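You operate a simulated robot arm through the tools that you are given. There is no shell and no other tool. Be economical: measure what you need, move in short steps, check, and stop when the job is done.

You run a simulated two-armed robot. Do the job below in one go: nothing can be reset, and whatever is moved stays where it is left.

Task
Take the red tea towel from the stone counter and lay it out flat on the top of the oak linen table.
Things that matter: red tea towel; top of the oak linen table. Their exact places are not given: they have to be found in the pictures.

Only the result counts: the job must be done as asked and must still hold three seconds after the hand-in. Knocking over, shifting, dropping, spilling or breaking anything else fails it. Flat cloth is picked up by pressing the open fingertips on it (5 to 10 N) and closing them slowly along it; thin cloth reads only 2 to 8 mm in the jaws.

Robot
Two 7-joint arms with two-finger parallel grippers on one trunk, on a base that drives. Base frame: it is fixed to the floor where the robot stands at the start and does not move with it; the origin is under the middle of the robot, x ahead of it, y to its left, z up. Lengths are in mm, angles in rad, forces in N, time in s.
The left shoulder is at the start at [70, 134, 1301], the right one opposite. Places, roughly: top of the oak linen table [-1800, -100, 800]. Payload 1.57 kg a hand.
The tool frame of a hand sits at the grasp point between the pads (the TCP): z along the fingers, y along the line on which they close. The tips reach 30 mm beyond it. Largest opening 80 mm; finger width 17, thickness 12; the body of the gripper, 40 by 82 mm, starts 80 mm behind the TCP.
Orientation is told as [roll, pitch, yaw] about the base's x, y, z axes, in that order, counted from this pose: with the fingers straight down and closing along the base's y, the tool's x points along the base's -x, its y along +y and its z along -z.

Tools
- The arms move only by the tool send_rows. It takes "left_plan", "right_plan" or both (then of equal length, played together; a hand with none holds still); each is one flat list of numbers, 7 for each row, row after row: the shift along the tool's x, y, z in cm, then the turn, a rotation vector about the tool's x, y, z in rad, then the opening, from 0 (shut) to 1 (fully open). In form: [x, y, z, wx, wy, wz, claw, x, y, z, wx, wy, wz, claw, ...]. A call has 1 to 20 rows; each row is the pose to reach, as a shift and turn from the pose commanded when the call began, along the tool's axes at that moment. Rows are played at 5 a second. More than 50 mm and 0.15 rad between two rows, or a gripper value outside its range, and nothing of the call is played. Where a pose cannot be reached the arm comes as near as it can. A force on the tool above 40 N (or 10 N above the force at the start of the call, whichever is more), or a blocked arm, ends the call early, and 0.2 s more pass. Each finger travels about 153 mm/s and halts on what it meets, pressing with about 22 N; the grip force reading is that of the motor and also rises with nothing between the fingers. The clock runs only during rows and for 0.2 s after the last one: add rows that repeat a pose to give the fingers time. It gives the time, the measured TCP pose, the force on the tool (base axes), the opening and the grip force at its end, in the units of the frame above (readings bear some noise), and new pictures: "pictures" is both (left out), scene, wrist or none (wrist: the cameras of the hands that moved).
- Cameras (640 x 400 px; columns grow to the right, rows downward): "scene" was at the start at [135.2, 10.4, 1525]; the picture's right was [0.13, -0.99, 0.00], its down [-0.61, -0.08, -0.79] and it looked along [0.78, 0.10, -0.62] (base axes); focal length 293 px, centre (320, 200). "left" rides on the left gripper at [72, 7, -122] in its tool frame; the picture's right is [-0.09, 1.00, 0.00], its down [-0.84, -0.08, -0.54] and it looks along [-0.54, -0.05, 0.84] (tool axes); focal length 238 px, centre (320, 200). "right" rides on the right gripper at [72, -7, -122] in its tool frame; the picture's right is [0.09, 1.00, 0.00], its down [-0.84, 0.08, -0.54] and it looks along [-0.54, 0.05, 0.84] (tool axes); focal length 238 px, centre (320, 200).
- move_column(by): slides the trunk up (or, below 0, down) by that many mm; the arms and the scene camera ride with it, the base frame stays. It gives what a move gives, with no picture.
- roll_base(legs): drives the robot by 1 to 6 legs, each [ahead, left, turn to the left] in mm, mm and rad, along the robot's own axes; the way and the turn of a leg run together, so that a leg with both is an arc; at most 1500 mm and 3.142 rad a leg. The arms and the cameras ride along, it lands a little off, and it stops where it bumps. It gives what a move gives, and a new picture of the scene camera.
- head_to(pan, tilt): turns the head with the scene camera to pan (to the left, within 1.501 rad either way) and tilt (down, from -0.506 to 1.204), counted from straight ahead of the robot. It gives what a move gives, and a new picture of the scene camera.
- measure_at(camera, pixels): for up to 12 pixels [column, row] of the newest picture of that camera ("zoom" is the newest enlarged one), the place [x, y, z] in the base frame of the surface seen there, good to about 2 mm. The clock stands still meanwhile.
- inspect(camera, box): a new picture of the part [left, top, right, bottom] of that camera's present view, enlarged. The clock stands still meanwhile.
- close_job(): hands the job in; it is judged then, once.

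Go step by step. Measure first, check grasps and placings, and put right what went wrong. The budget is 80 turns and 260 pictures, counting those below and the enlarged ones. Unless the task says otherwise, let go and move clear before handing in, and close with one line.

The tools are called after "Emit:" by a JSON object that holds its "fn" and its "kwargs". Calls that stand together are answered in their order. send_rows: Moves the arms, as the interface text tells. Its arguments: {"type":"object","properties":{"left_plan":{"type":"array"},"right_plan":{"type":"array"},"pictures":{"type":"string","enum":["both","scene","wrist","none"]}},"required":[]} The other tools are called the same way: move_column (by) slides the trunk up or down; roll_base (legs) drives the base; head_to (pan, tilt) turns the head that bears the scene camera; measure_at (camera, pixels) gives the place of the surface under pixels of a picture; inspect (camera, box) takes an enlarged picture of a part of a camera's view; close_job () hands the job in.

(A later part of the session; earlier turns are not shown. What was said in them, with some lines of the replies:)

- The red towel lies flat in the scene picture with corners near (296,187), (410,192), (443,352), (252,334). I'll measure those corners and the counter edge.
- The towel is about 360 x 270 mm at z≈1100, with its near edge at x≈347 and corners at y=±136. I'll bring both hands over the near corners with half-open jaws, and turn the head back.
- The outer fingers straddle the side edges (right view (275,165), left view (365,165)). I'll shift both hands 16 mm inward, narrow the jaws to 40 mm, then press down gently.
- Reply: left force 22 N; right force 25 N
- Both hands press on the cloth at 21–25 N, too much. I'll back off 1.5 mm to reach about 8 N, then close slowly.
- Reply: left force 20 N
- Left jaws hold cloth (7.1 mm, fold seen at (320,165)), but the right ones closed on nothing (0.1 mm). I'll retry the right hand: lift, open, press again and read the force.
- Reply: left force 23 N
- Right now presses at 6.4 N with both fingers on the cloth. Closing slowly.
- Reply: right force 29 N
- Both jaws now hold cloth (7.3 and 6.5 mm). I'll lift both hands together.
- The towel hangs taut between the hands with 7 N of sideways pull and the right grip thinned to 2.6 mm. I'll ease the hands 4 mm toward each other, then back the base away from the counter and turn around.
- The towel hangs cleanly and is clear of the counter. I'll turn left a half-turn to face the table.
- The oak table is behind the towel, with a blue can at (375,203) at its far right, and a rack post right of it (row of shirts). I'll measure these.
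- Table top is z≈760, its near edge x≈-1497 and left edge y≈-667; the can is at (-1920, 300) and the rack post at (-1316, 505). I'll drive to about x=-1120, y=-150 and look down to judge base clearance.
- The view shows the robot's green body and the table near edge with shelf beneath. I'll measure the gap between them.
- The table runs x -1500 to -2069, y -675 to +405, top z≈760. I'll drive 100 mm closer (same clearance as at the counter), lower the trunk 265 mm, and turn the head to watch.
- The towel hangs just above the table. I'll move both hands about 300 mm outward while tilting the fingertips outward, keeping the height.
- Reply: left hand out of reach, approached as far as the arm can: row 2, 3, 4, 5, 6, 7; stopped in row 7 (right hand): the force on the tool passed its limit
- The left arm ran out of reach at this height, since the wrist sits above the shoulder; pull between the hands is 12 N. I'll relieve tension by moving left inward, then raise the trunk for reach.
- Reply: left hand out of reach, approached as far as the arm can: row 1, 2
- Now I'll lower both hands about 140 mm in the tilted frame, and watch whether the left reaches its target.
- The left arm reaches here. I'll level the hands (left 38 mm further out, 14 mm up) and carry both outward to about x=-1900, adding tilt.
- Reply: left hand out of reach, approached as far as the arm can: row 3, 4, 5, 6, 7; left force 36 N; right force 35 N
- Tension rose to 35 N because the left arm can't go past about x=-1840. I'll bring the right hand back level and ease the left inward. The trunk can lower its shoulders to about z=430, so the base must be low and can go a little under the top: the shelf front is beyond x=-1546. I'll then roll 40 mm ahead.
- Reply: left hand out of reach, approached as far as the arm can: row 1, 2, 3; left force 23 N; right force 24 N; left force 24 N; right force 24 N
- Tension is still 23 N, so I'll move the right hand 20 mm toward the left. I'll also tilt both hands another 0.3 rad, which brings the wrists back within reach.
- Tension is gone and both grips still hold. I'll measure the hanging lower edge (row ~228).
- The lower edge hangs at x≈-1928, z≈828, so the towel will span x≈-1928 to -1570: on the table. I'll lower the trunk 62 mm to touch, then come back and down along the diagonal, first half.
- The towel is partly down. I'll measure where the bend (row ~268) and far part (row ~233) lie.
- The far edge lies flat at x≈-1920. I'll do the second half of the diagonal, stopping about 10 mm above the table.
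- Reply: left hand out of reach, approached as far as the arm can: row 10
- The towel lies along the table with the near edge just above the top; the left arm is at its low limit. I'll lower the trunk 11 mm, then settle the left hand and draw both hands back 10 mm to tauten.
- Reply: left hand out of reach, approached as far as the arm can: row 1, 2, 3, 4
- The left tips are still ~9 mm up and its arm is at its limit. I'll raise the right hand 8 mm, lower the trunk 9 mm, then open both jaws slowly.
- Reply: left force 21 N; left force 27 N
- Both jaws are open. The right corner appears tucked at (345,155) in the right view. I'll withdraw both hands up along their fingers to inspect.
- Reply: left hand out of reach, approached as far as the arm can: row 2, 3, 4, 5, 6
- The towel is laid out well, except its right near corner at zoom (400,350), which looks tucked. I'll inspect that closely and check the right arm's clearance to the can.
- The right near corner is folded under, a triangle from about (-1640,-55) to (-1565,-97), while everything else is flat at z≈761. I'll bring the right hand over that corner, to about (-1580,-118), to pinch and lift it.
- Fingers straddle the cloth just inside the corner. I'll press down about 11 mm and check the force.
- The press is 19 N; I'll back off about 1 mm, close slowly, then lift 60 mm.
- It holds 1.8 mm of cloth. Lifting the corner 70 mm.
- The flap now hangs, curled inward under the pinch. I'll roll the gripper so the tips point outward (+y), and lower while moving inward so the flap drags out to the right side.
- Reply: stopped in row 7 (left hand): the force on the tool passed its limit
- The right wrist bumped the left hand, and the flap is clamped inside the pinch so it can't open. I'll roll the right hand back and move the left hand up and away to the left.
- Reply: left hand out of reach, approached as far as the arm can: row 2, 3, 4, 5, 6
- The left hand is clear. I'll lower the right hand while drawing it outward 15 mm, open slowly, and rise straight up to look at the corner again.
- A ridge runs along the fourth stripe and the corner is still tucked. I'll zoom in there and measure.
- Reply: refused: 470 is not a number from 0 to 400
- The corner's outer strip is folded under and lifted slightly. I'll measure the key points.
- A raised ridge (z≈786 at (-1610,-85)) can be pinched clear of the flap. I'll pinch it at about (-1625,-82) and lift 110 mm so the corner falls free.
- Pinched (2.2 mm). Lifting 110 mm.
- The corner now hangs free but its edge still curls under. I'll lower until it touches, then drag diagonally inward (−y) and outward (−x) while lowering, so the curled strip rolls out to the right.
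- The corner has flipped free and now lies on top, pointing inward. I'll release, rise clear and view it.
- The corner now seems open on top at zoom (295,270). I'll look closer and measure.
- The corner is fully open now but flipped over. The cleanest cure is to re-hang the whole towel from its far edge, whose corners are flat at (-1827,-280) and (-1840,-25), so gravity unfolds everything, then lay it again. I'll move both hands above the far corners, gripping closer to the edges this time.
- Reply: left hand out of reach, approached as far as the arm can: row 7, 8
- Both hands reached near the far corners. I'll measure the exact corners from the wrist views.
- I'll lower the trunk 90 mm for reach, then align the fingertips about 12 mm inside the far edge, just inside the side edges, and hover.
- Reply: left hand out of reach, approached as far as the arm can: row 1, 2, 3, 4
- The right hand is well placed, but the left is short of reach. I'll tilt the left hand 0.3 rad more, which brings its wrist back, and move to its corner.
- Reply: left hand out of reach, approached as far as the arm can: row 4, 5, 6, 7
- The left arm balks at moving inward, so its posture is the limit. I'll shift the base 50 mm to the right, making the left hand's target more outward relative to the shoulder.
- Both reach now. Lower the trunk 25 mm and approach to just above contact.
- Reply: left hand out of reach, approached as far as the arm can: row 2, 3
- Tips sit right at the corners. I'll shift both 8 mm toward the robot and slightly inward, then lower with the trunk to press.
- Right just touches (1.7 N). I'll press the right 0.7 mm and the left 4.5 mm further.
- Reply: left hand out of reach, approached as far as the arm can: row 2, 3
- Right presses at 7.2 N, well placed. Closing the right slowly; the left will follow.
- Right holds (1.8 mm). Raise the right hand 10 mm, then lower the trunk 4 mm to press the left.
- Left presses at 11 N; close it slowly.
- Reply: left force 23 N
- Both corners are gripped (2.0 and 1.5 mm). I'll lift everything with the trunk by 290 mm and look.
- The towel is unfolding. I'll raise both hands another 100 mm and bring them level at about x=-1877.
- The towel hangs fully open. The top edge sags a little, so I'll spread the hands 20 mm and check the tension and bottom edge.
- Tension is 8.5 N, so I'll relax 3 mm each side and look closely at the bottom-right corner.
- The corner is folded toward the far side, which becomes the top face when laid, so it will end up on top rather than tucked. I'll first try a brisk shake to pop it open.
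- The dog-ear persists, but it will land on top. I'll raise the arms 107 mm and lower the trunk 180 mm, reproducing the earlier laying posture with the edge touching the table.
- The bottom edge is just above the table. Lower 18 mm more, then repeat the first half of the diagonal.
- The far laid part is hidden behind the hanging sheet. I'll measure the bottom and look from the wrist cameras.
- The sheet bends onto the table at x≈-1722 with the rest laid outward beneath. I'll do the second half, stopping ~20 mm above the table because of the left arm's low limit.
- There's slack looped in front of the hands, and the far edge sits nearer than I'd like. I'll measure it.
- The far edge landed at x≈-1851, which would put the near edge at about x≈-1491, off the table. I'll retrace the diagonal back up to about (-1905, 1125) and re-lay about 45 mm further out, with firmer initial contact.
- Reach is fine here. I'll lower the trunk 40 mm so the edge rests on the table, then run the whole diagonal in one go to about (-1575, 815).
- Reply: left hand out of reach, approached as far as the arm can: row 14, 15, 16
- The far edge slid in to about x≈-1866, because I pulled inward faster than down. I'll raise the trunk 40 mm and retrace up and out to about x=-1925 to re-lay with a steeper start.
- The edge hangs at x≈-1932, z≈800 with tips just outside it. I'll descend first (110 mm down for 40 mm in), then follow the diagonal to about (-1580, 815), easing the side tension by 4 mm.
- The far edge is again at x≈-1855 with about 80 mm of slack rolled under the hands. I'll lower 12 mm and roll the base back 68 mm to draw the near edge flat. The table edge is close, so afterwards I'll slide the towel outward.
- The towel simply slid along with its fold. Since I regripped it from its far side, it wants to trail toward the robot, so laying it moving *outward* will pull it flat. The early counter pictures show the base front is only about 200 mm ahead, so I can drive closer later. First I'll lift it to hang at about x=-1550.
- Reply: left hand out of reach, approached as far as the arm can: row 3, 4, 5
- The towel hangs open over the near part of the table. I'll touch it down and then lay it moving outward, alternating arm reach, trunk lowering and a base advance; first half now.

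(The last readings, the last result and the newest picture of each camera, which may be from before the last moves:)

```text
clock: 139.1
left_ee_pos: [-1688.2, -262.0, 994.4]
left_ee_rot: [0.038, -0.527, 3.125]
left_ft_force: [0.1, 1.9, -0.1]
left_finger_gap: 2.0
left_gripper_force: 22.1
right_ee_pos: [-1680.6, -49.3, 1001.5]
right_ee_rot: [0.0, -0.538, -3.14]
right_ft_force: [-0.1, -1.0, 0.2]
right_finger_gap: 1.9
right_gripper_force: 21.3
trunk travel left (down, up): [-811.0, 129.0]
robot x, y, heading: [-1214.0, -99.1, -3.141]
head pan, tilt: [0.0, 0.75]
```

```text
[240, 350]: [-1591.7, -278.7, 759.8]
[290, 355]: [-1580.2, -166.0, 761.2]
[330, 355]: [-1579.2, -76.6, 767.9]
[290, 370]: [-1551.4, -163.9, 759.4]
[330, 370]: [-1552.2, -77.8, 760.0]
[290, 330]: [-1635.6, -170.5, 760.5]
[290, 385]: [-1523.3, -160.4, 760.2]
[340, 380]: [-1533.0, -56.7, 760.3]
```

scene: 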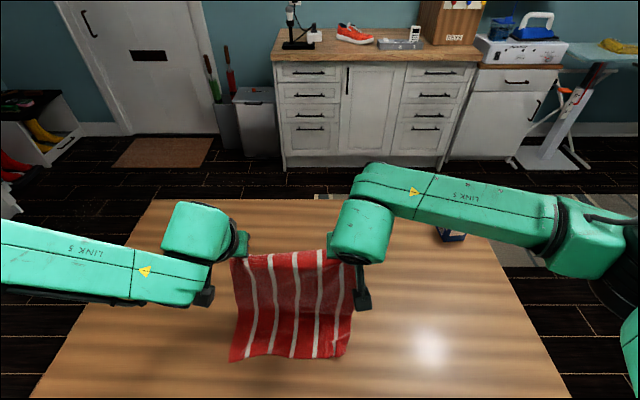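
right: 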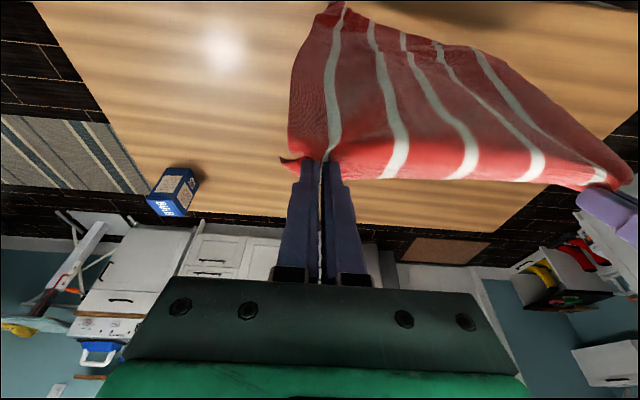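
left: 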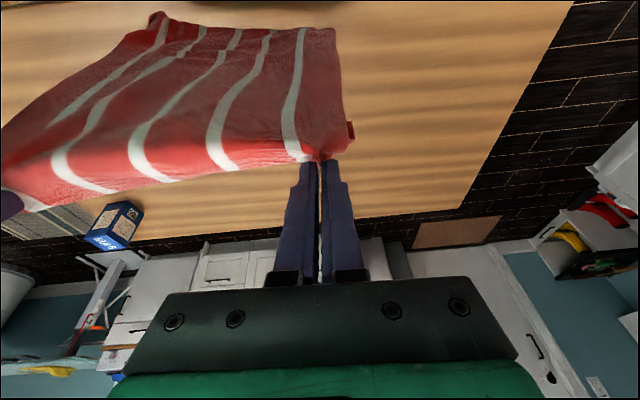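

It's laying beautifully: the near edge is flat on the table at x≈-1575, trailing toward the robot. Continue outward with the second half.

Emit:
{"fn": "move_column", "kwargs": {"by": -42}}

Emit:
{"fn": "send_rows", "kwargs": {"left_plan": [-1.84, 0, 1.22, 0, -0.06, 0, 0, -3.67, 0, 2.44, 0, -0.12, 0, 0], "right_plan": [-1.84, 0, 1.22, 0, -0.06, 0, 0, -3.67, 0, 2.44, 0, -0.12, 0, 0], "pictures": "none"}}

Emit:
{"fn": "move_column", "kwargs": {"by": -40}}

Emit:
{"fn": "roll_base", "kwargs": {"legs": [[40, 0, 0]]}}

Emit:
{"fn": "move_column", "kwargs": {"by": -40}}

Emit:
{"fn": "send_rows", "kwargs": {"left_plan": [-1.68, 0, 1.43, 0, -0.06, 0, 0, -3.35, 0, 2.86, 0, -0.12, 0, 0], "right_plan": [-1.68, 0, 1.43, 0, -0.06, 0, 0, -3.35, 0, 2.86, 0, -0.12, 0, 0], "pictures": "none"}}

Emit:
{"fn": "move_column", "kwargs": {"by": -40}}

Emit:
{"fn": "roll_base", "kwargs": {"legs": [[38, 0, 0]]}}

Emit:
{"fn": "inspect", "kwargs": {"camera": "scene", "box": [200, 200, 400, 390]}}

```text
clock: 140.0
left_ee_pos: [-1694.4, -262.9, 948.5]
left_ee_rot: [0.04, -0.521, 3.124]
left_ft_force: [-0.4, 0.9, -0.1]
left_finger_gap: 1.7
left_gripper_force: 21.9
right_ee_pos: [-1686.3, -49.0, 955.7]
right_ee_rot: [0.0, -0.531, -3.139]
right_ft_force: [-0.1, -1.0, -1.1]
right_finger_gap: 1.7
right_gripper_force: 21.7
trunk travel left (down, up): [-769.0, 171.0]
robot x, y, heading: [-1209.4, -101.9, -3.141]
head pan, tilt: [0.0, 0.75]
```

```text
clock: 140.6
left_ee_pos: [-1739.5, -262.3, 943.8]
left_ee_rot: [0.041, -0.64, 3.12]
left_ft_force: [-0.4, 1.3, -0.7]
left_finger_gap: 2.1
left_gripper_force: 22.3
right_ee_pos: [-1731.7, -49.2, 952.2]
right_ee_rot: [0.0, -0.65, -3.139]
right_ft_force: [-0.5, -2.4, -0.5]
right_finger_gap: 1.9
right_gripper_force: 22.2
trunk travel left (down, up): [-769.0, 171.0]
robot x, y, heading: [-1211.8, -101.1, -3.139]
head pan, tilt: [0.0, 0.75]
```

```text
clock: 141.4
left_ee_pos: [-1738.4, -262.6, 905.4]
left_ee_rot: [0.042, -0.641, 3.118]
left_ft_force: [-0.7, 2.0, 0.3]
left_finger_gap: 1.9
left_gripper_force: 21.9
right_ee_pos: [-1729.8, -49.7, 913.7]
right_ee_rot: [0.0, -0.651, -3.141]
right_ft_force: [-0.2, -1.4, 0.0]
right_finger_gap: 1.9
right_gripper_force: 22.2
trunk travel left (down, up): [-729.0, 211.0]
robot x, y, heading: [-1211.7, -99.4, -3.147]
head pan, tilt: [0.0, 0.75]
```

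```text
clock: 142.3
left_ee_pos: [-1774.9, -263.1, 908.6]
left_ee_rot: [0.042, -0.643, 3.12]
left_ft_force: [1.3, 1.7, 0.0]
left_finger_gap: 1.9
left_gripper_force: 22.2
right_ee_pos: [-1767.1, -48.4, 915.3]
right_ee_rot: [-0.001, -0.654, -3.14]
right_ft_force: [0.7, -1.4, -0.1]
right_finger_gap: 2.0
right_gripper_force: 22.2
trunk travel left (down, up): [-729.0, 211.0]
robot x, y, heading: [-1251.0, -100.4, -3.141]
head pan, tilt: [0.0, 0.75]
```

scene: 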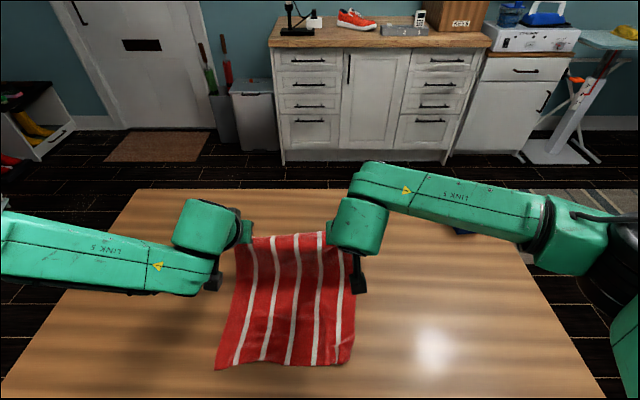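

```text
clock: 143.1
left_ee_pos: [-1777.8, -262.8, 866.1]
left_ee_rot: [0.042, -0.641, 3.118]
left_ft_force: [0.5, 1.9, -0.2]
left_finger_gap: 1.8
left_gripper_force: 21.8
right_ee_pos: [-1769.9, -49.6, 873.5]
right_ee_rot: [-0.001, -0.651, -3.14]
right_ft_force: [0.7, -1.6, 0.6]
right_finger_gap: 1.7
right_gripper_force: 22.4
trunk travel left (down, up): [-689.0, 251.0]
robot x, y, heading: [-1249.9, -100.8, -3.141]
head pan, tilt: [0.0, 0.75]
```

```text
clock: 143.7
left_ee_pos: [-1822.7, -263.4, 862.7]
left_ee_rot: [0.045, -0.76, 3.111]
left_ft_force: [-0.7, 1.8, -0.8]
left_finger_gap: 1.7
left_gripper_force: 22.5
right_ee_pos: [-1813.2, -49.3, 870.1]
right_ee_rot: [0.001, -0.772, -3.139]
right_ft_force: [0.5, -1.4, 0.6]
right_finger_gap: 1.5
right_gripper_force: 21.8
trunk travel left (down, up): [-689.0, 251.0]
robot x, y, heading: [-1253.5, -96.2, -3.141]
head pan, tilt: [0.0, 0.75]
```

```text
clock: 144.6
left_ee_pos: [-1822.4, -261.8, 822.0]
left_ee_rot: [0.046, -0.76, 3.111]
left_ft_force: [1.2, 2.5, -0.8]
left_finger_gap: 1.7
left_gripper_force: 21.6
right_ee_pos: [-1812.8, -49.1, 831.3]
right_ee_rot: [-0.001, -0.771, -3.141]
right_ft_force: [0.4, -1.4, -0.6]
right_finger_gap: 1.7
right_gripper_force: 21.9
trunk travel left (down, up): [-649.0, 291.0]
robot x, y, heading: [-1249.6, -100.6, -3.143]
head pan, tilt: [0.0, 0.75]
```

```text
clock: 145.4
left_ee_pos: [-1858.7, -261.5, 823.5]
left_ee_rot: [0.046, -0.763, 3.113]
left_ft_force: [-0.4, 2.2, -0.1]
left_finger_gap: 1.7
left_gripper_force: 22.1
right_ee_pos: [-1850.3, -49.8, 831.3]
right_ee_rot: [0.001, -0.773, -3.139]
right_ft_force: [0.2, -2.3, 0.3]
right_finger_gap: 1.8
right_gripper_force: 21.8
trunk travel left (down, up): [-649.0, 291.0]
robot x, y, heading: [-1289.8, -99.4, -3.144]
head pan, tilt: [0.0, 0.75]
```

scene: 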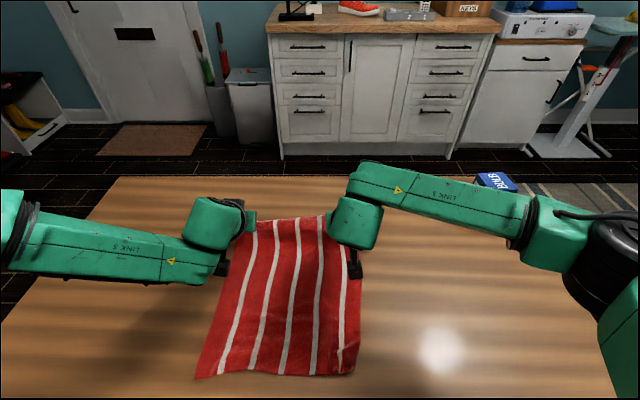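

```text
2.11 times, centred on (300, 295) of scene
```

zoom: 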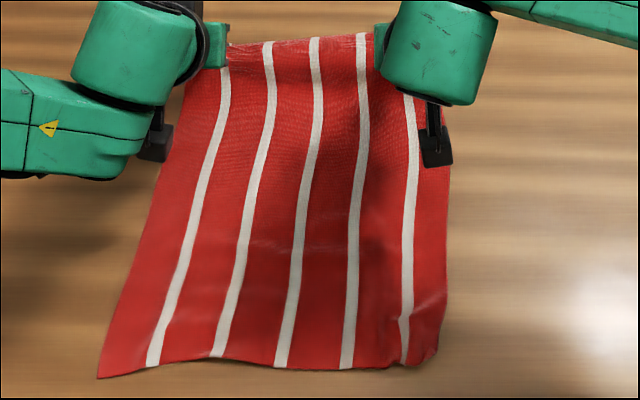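

Nearly flat and fully on the table. I'll lower to the table (right hand 8 mm more), open slowly, withdraw straight up, and inspect.

Emit:
{"fn": "move_column", "kwargs": {"by": -30}}

Emit:
{"fn": "send_rows", "kwargs": {"left_plan": [0.14, 0, 0.14, 0, 0, 0, 0, 0.2, 0, 0.2, 0, 0, 0, 0, 0.2, 0, 0.2, 0, 0, 0, 0.06, 0.2, 0, 0.2, 0, 0, 0, 0.12, 0.2, 0, 0.2, 0, 0, 0, 0.2, 0.2, 0, 0.2, 0, 0, 0, 0.3, 0.2, 0, 0.2, 0, 0, 0, 0.4, 0.2, 0, 0.2, 0, 0, 0, 0.4], "right_plan": [0.4, 0, 0.4, 0, 0, 0, 0, 0.72, 0, 0.72, 0, 0, 0, 0, 0.72, 0, 0.72, 0, 0, 0, 0.06, 0.72, 0, 0.72, 0, 0, 0, 0.12, 0.72, 0, 0.72, 0, 0, 0, 0.2, 0.72, 0, 0.72, 0, 0, 0, 0.3, 0.72, 0, 0.72, 0, 0, 0, 0.4, 0.72, 0, 0.72, 0, 0, 0, 0.4], "pictures": "none"}}

Emit:
{"fn": "move_column", "kwargs": {"by": 150}}

Emit:
{"fn": "roll_base", "kwargs": {"legs": [[-120, 0, 0]]}}

Emit:
{"fn": "inspect", "kwargs": {"camera": "scene", "box": [190, 200, 410, 400]}}

```text
clock: 146.2
left_ee_pos: [-1859.7, -262.6, 792.7]
left_ee_rot: [0.046, -0.763, 3.111]
left_ft_force: [0.2, 2.0, 0.6]
left_finger_gap: 1.6
left_gripper_force: 21.9
right_ee_pos: [-1851.0, -50.1, 800.7]
right_ee_rot: [0.002, -0.773, -3.138]
right_ft_force: [0.8, -1.6, 0.0]
right_finger_gap: 1.8
right_gripper_force: 21.9
trunk travel left (down, up): [-619.0, 321.0]
robot x, y, heading: [-1291.1, -98.8, -3.142]
head pan, tilt: [0.0, 0.75]
```

```text
clock: 148.0
left_ee_pos: [-1860.8, -263.0, 789.0]
left_ee_rot: [0.045, -0.762, 3.112]
left_ft_force: [-0.1, 0.5, -1.0]
left_finger_gap: 32.1
left_gripper_force: 0.1
right_ee_pos: [-1851.5, -48.3, 790.5]
right_ee_rot: [0.001, -0.771, -3.137]
right_ft_force: [-0.8, 0.1, 0.2]
right_finger_gap: 32.1
right_gripper_force: 0.1
trunk travel left (down, up): [-619.0, 321.0]
robot x, y, heading: [-1289.5, -103.2, -3.14]
head pan, tilt: [0.0, 0.75]
```

```text
clock: 149.7
left_ee_pos: [-1860.3, -264.0, 939.3]
left_ee_rot: [0.045, -0.761, 3.112]
left_ft_force: [0.8, -0.8, -0.2]
left_finger_gap: 32.1
left_gripper_force: 0.1
right_ee_pos: [-1850.7, -50.4, 940.8]
right_ee_rot: [0.0, -0.771, -3.138]
right_ft_force: [0.0, -0.1, -0.7]
right_finger_gap: 31.9
right_gripper_force: 0.1
trunk travel left (down, up): [-769.0, 171.0]
robot x, y, heading: [-1286.9, -100.7, -3.147]
head pan, tilt: [0.0, 0.75]
```

```text
clock: 151.0
left_ee_pos: [-1739.9, -263.1, 939.4]
left_ee_rot: [0.045, -0.758, 3.112]
left_ft_force: [-0.5, -0.2, -0.1]
left_finger_gap: 31.9
left_gripper_force: 0.0
right_ee_pos: [-1731.7, -48.5, 939.3]
right_ee_rot: [0.0, -0.769, -3.141]
right_ft_force: [0.2, 0.6, -0.6]
right_finger_gap: 32.3
right_gripper_force: 0.0
trunk travel left (down, up): [-769.0, 171.0]
robot x, y, heading: [-1166.0, -98.5, -3.143]
head pan, tilt: [0.0, 0.75]
```

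scene: 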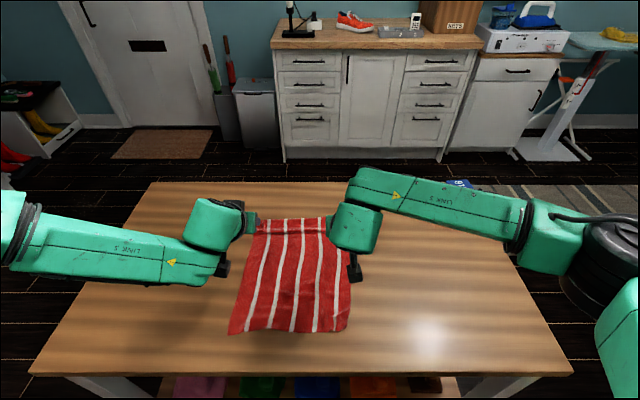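

```text
2.00 times, centred on (300, 300) of scene
```

zoom: 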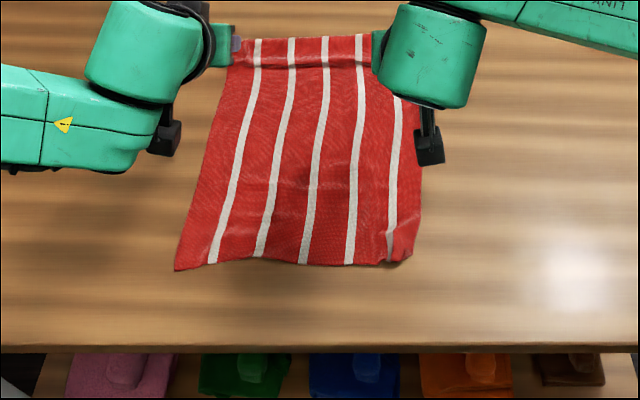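

The towel is wholly on the table, with a slack ridge near the far edge and a small turned near-right corner. I'll bring the closed hands over the near corners and look closely.

Emit:
{"fn": "send_rows", "kwargs": {"left_plan": [2.6, -0.1, -0.6, 0, 0.076, 0, 0, 5.2, -0.3, -1.3, 0, 0.15, 0, 0, 7.9, -0.4, -1.9, 0, 0.23, 0, 0, 10.5, -0.5, -2.6, 0, 0.3, 0, 0, 13.1, -0.7, -3.2, 0, 0.38, 0, 0, 15.7, -0.8, -3.85, 0, 0.46, 0, 0], "right_plan": [2.6, -0.5, -0.6, 0, 0.076, 0, 0, 5.2, -1.0, -1.3, 0, 0.15, 0, 0, 7.9, -1.5, -1.9, 0, 0.23, 0, 0, 10.5, -2.0, -2.6, 0, 0.3, 0, 0, 13.1, -2.5, -3.2, 0, 0.38, 0, 0, 15.7, -3.0, -3.85, 0, 0.46, 0, 0], "pictures": "scene"}}

Emit:
{"fn": "inspect", "kwargs": {"camera": "right", "box": [240, 0, 640, 250]}}

Emit:
{"fn": "inspect", "kwargs": {"camera": "scene", "box": [215, 205, 375, 345]}}

Emit:
{"fn": "measure_at", "kwargs": {"camera": "scene", "pixels": [[258, 221], [290, 220], [325, 219], [290, 226], [290, 232], [290, 238], [340, 329], [346, 320], [335, 320], [290, 331], [232, 333], [290, 290]]}}

```text
clock: 152.4
left_ee_pos: [-1597.8, -256.7, 859.2]
left_ee_rot: [0.035, -0.3, 3.131]
left_ft_force: [-0.3, -0.2, -1.1]
left_finger_gap: 0.0
left_gripper_force: 21.2
right_ee_pos: [-1591.7, -18.6, 858.9]
right_ee_rot: [0.0, -0.311, -3.141]
right_ft_force: [-0.3, -0.3, -0.5]
right_finger_gap: 0.0
right_gripper_force: 21.2
trunk travel left (down, up): [-769.0, 171.0]
robot x, y, heading: [-1168.7, -99.8, -3.143]
head pan, tilt: [0.0, 0.75]
```

scene: 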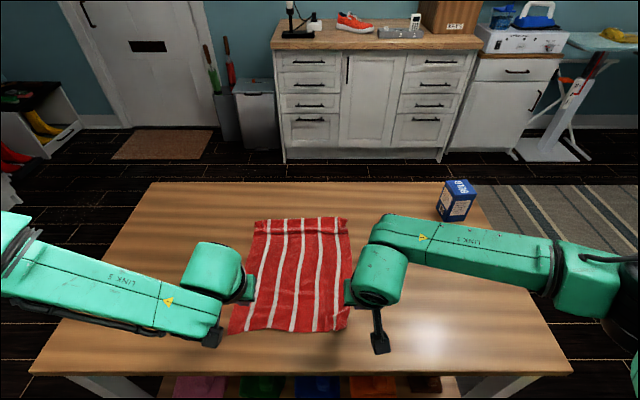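

```text
1.60 times, centred on (440, 125) of right
```

zoom: 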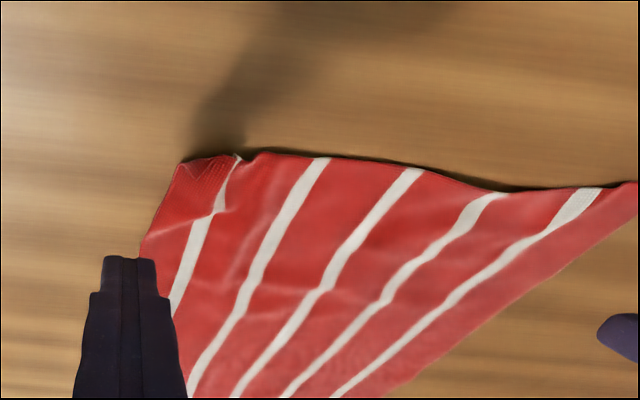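

```text
2.86 times, centred on (295, 275) of scene
```

zoom: 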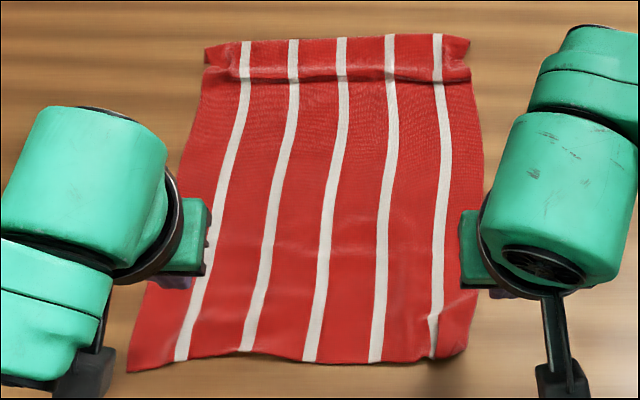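

```text
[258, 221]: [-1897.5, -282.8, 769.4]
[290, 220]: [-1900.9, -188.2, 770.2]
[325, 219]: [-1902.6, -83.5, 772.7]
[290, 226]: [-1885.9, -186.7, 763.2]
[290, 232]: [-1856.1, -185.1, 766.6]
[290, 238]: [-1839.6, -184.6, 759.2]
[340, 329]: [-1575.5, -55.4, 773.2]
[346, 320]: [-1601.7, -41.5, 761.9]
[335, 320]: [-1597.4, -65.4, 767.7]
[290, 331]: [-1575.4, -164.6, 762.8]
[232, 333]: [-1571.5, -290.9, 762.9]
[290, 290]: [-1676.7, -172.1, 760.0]
```

The towel spans x -1903 to -1572 (331 of 365 mm), so about 35 mm of slack sits in the far ridge. I'll press both closed fingertips near the near corners, then draw that edge toward the robot.

Emit:
{"fn": "send_rows", "kwargs": {"right_plan": [0, 2.2, 0, 0, 0, 0, 0, 0, 4.3, 0, 0, 0, 0, 0, 0, 4.3, 0, 0, 0, 0, 0], "pictures": "none"}}

Emit:
{"fn": "move_column", "kwargs": {"by": -66.5}}

```text
clock: 153.2
left_ee_pos: [-1599.2, -257.1, 859.5]
left_ee_rot: [0.034, -0.301, 3.132]
left_ft_force: [-0.7, -0.8, -0.5]
left_finger_gap: 0.0
left_gripper_force: 21.6
right_ee_pos: [-1592.3, -61.2, 858.3]
right_ee_rot: [0.0, -0.311, -3.141]
right_ft_force: [0.8, -0.2, -0.3]
right_finger_gap: 0.0
right_gripper_force: 21.2
trunk travel left (down, up): [-769.0, 171.0]
robot x, y, heading: [-1169.9, -101.0, -3.141]
head pan, tilt: [0.0, 0.75]
```

```text
clock: 154.2
left_ee_pos: [-1599.9, -257.6, 792.3]
left_ee_rot: [0.035, -0.303, 3.133]
left_ft_force: [0.1, 0.4, -0.1]
left_finger_gap: 0.2
left_gripper_force: 21.3
right_ee_pos: [-1591.1, -61.4, 792.3]
right_ee_rot: [0.002, -0.312, -3.139]
right_ft_force: [1.7, -0.2, 6.0]
right_finger_gap: 0.0
right_gripper_force: 21.8
trunk travel left (down, up): [-702.0, 238.0]
robot x, y, heading: [-1171.1, -98.0, -3.141]
head pan, tilt: [0.0, 0.75]
```

Right presses at 6 N; the left needs about 1.5 mm more. Then I'll drag both 32 mm toward the robot, slightly apart, lift, and inspect.

Emit:
{"fn": "send_rows", "kwargs": {"left_plan": [0.05, 0, 0.15, 0, 0, 0, 0, 0.43, 0, 0.03, 0, 0, 0, 0, 0.81, 0.1, -0.09, 0, 0, 0, 0, 1.19, 0.1, -0.21, 0, 0, 0, 0, 1.58, 0.1, -0.33, 0, 0, 0, 0, 1.96, 0.2, -0.45, 0, 0, 0, 0, 2.34, 0.2, -0.57, 0, 0, 0, 0, 2.72, 0.3, -0.69, 0, 0, 0, 0, 3.1, 0.3, -0.81, 0, 0, 0, 0], "right_plan": [0.01, 0, 0.03, 0, 0, 0, 0, 0.39, 0, -0.09, 0, 0, 0, 0, 0.77, -0.1, -0.21, 0, 0, 0, 0, 1.15, -0.2, -0.33, 0, 0, 0, 0, 1.54, -0.3, -0.45, 0, 0, 0, 0, 1.92, -0.4, -0.57, 0, 0, 0, 0, 2.3, -0.5, -0.69, 0, 0, 0, 0, 2.68, -0.6, -0.81, 0, 0, 0, 0, 3.06, -0.7, -0.93, 0, 0, 0, 0], "pictures": "none"}}

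Emit:
{"fn": "move_column", "kwargs": {"by": 90}}

Emit:
{"fn": "inspect", "kwargs": {"camera": "scene", "box": [195, 195, 395, 370]}}

Emit:
{"fn": "measure_at", "kwargs": {"camera": "zoom", "pixels": [[190, 120], [300, 120], [400, 120], [300, 140], [300, 160], [300, 180], [200, 390], [300, 395], [400, 390], [300, 300]]}}

```text
clock: 156.2
left_ee_pos: [-1566.1, -259.5, 792.3]
left_ee_rot: [0.037, -0.306, 3.133]
left_ft_force: [-4.7, 0.3, 15.9]
left_finger_gap: 0.0
left_gripper_force: 20.9
right_ee_pos: [-1558.6, -52.9, 793.1]
right_ee_rot: [0.003, -0.313, -3.141]
right_ft_force: [-2.4, -0.6, 9.4]
right_finger_gap: 0.0
right_gripper_force: 21.4
trunk travel left (down, up): [-702.0, 238.0]
robot x, y, heading: [-1172.0, -99.1, -3.144]
head pan, tilt: [0.0, 0.75]
```

```text
clock: 157.5
left_ee_pos: [-1567.1, -260.5, 880.1]
left_ee_rot: [0.035, -0.301, 3.132]
left_ft_force: [0.3, 0.0, -0.4]
left_finger_gap: 0.0
left_gripper_force: 21.6
right_ee_pos: [-1560.2, -54.3, 881.2]
right_ee_rot: [-0.001, -0.31, -3.141]
right_ft_force: [0.1, -0.3, -0.6]
right_finger_gap: 0.0
right_gripper_force: 21.0
trunk travel left (down, up): [-792.0, 148.0]
robot x, y, heading: [-1171.1, -98.0, -3.143]
head pan, tilt: [0.0, 0.75]
```

```text
2.29 times, centred on (295, 282) of scene
```

zoom: 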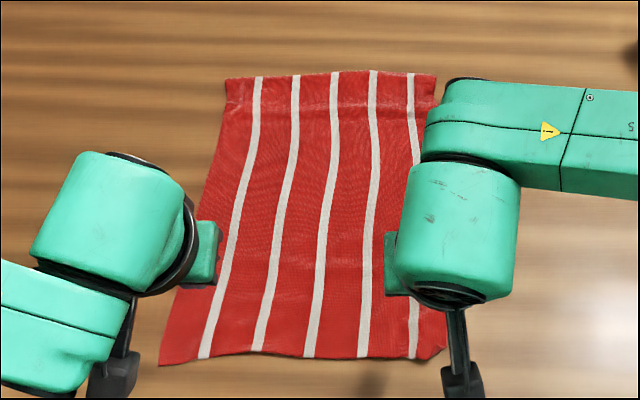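

```text
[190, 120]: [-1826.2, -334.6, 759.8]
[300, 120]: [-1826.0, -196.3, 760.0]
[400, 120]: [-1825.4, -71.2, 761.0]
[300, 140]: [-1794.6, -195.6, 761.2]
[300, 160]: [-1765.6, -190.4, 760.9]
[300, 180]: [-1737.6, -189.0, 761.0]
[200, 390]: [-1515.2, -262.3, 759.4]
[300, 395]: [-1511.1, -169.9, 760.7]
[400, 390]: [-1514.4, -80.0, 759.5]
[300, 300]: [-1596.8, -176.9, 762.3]
```

The ridge is drawn out and the cloth reads z≈760–762. I'll move the hands aside for a clear final look at the corners and edges.

Emit:
{"fn": "send_rows", "kwargs": {"left_plan": [0, 4, 0, 0, 0, 0, 0, 0, 8, 0, 0, 0, 0, 0, 0, 12, 0, 0, 0, 0, 0], "right_plan": [0, -4, 0, 0, 0, 0, 0, 0, -8, 0, 0, 0, 0, 0, 0, -12, 0, 0, 0, 0, 0], "pictures": "scene"}}

Emit:
{"fn": "inspect", "kwargs": {"camera": "scene", "box": [225, 210, 365, 370]}}

Emit:
{"fn": "measure_at", "kwargs": {"camera": "scene", "pixels": [[267, 231], [295, 230], [325, 230], [295, 236], [295, 242], [248, 352], [290, 349], [325, 350], [336, 345], [330, 340], [320, 335], [333, 290]]}}

```text
clock: 158.3
left_ee_pos: [-1566.6, -378.9, 884.7]
left_ee_rot: [0.034, -0.301, 3.131]
left_ft_force: [0.6, 0.2, -0.3]
left_finger_gap: 0.0
left_gripper_force: 21.5
right_ee_pos: [-1560.3, 67.2, 883.2]
right_ee_rot: [-0.001, -0.312, -3.138]
right_ft_force: [1.0, -0.4, 0.5]
right_finger_gap: 0.0
right_gripper_force: 21.4
trunk travel left (down, up): [-792.0, 148.0]
robot x, y, heading: [-1169.7, -100.1, -3.143]
head pan, tilt: [0.0, 0.75]
```

scene: 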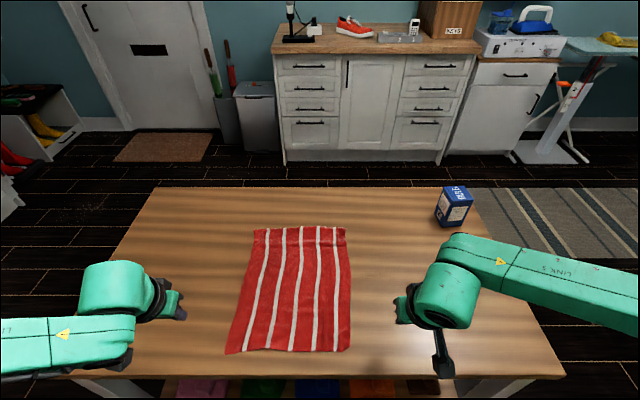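

```text
2.50 times, centred on (295, 290) of scene
```

zoom: 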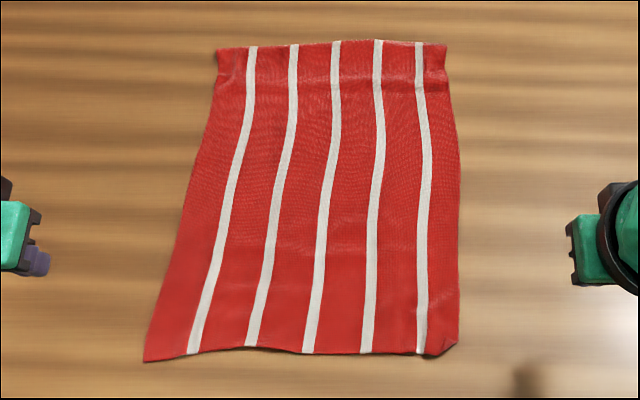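

```text
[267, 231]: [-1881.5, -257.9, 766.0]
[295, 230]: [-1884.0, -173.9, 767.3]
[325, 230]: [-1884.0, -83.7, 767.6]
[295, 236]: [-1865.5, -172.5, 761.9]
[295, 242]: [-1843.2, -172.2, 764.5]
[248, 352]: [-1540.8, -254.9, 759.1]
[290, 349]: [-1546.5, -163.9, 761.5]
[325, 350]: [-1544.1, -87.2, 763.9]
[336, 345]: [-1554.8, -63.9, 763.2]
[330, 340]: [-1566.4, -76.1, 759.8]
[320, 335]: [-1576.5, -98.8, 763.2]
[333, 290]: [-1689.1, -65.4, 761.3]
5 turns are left
```

The towel lies flat and unfolded, wholly on the table: x -1890 to -1541, all measured points within about 8 mm of the top. Only a tiny turned tip shows at the near-right corner. Both hands are empty and clear, and nothing else was disturbed, so I'm handing in.

Emit:
{"fn": "close_job", "kwargs": {}}

```text
The job is handed in.
```

The red tea towel is laid out flat on the oak linen table, fully on the top. One small tip at the near-right corner is still turned over. Both hands have let go and are clear, and as far as the pictures show nothing else was moved.
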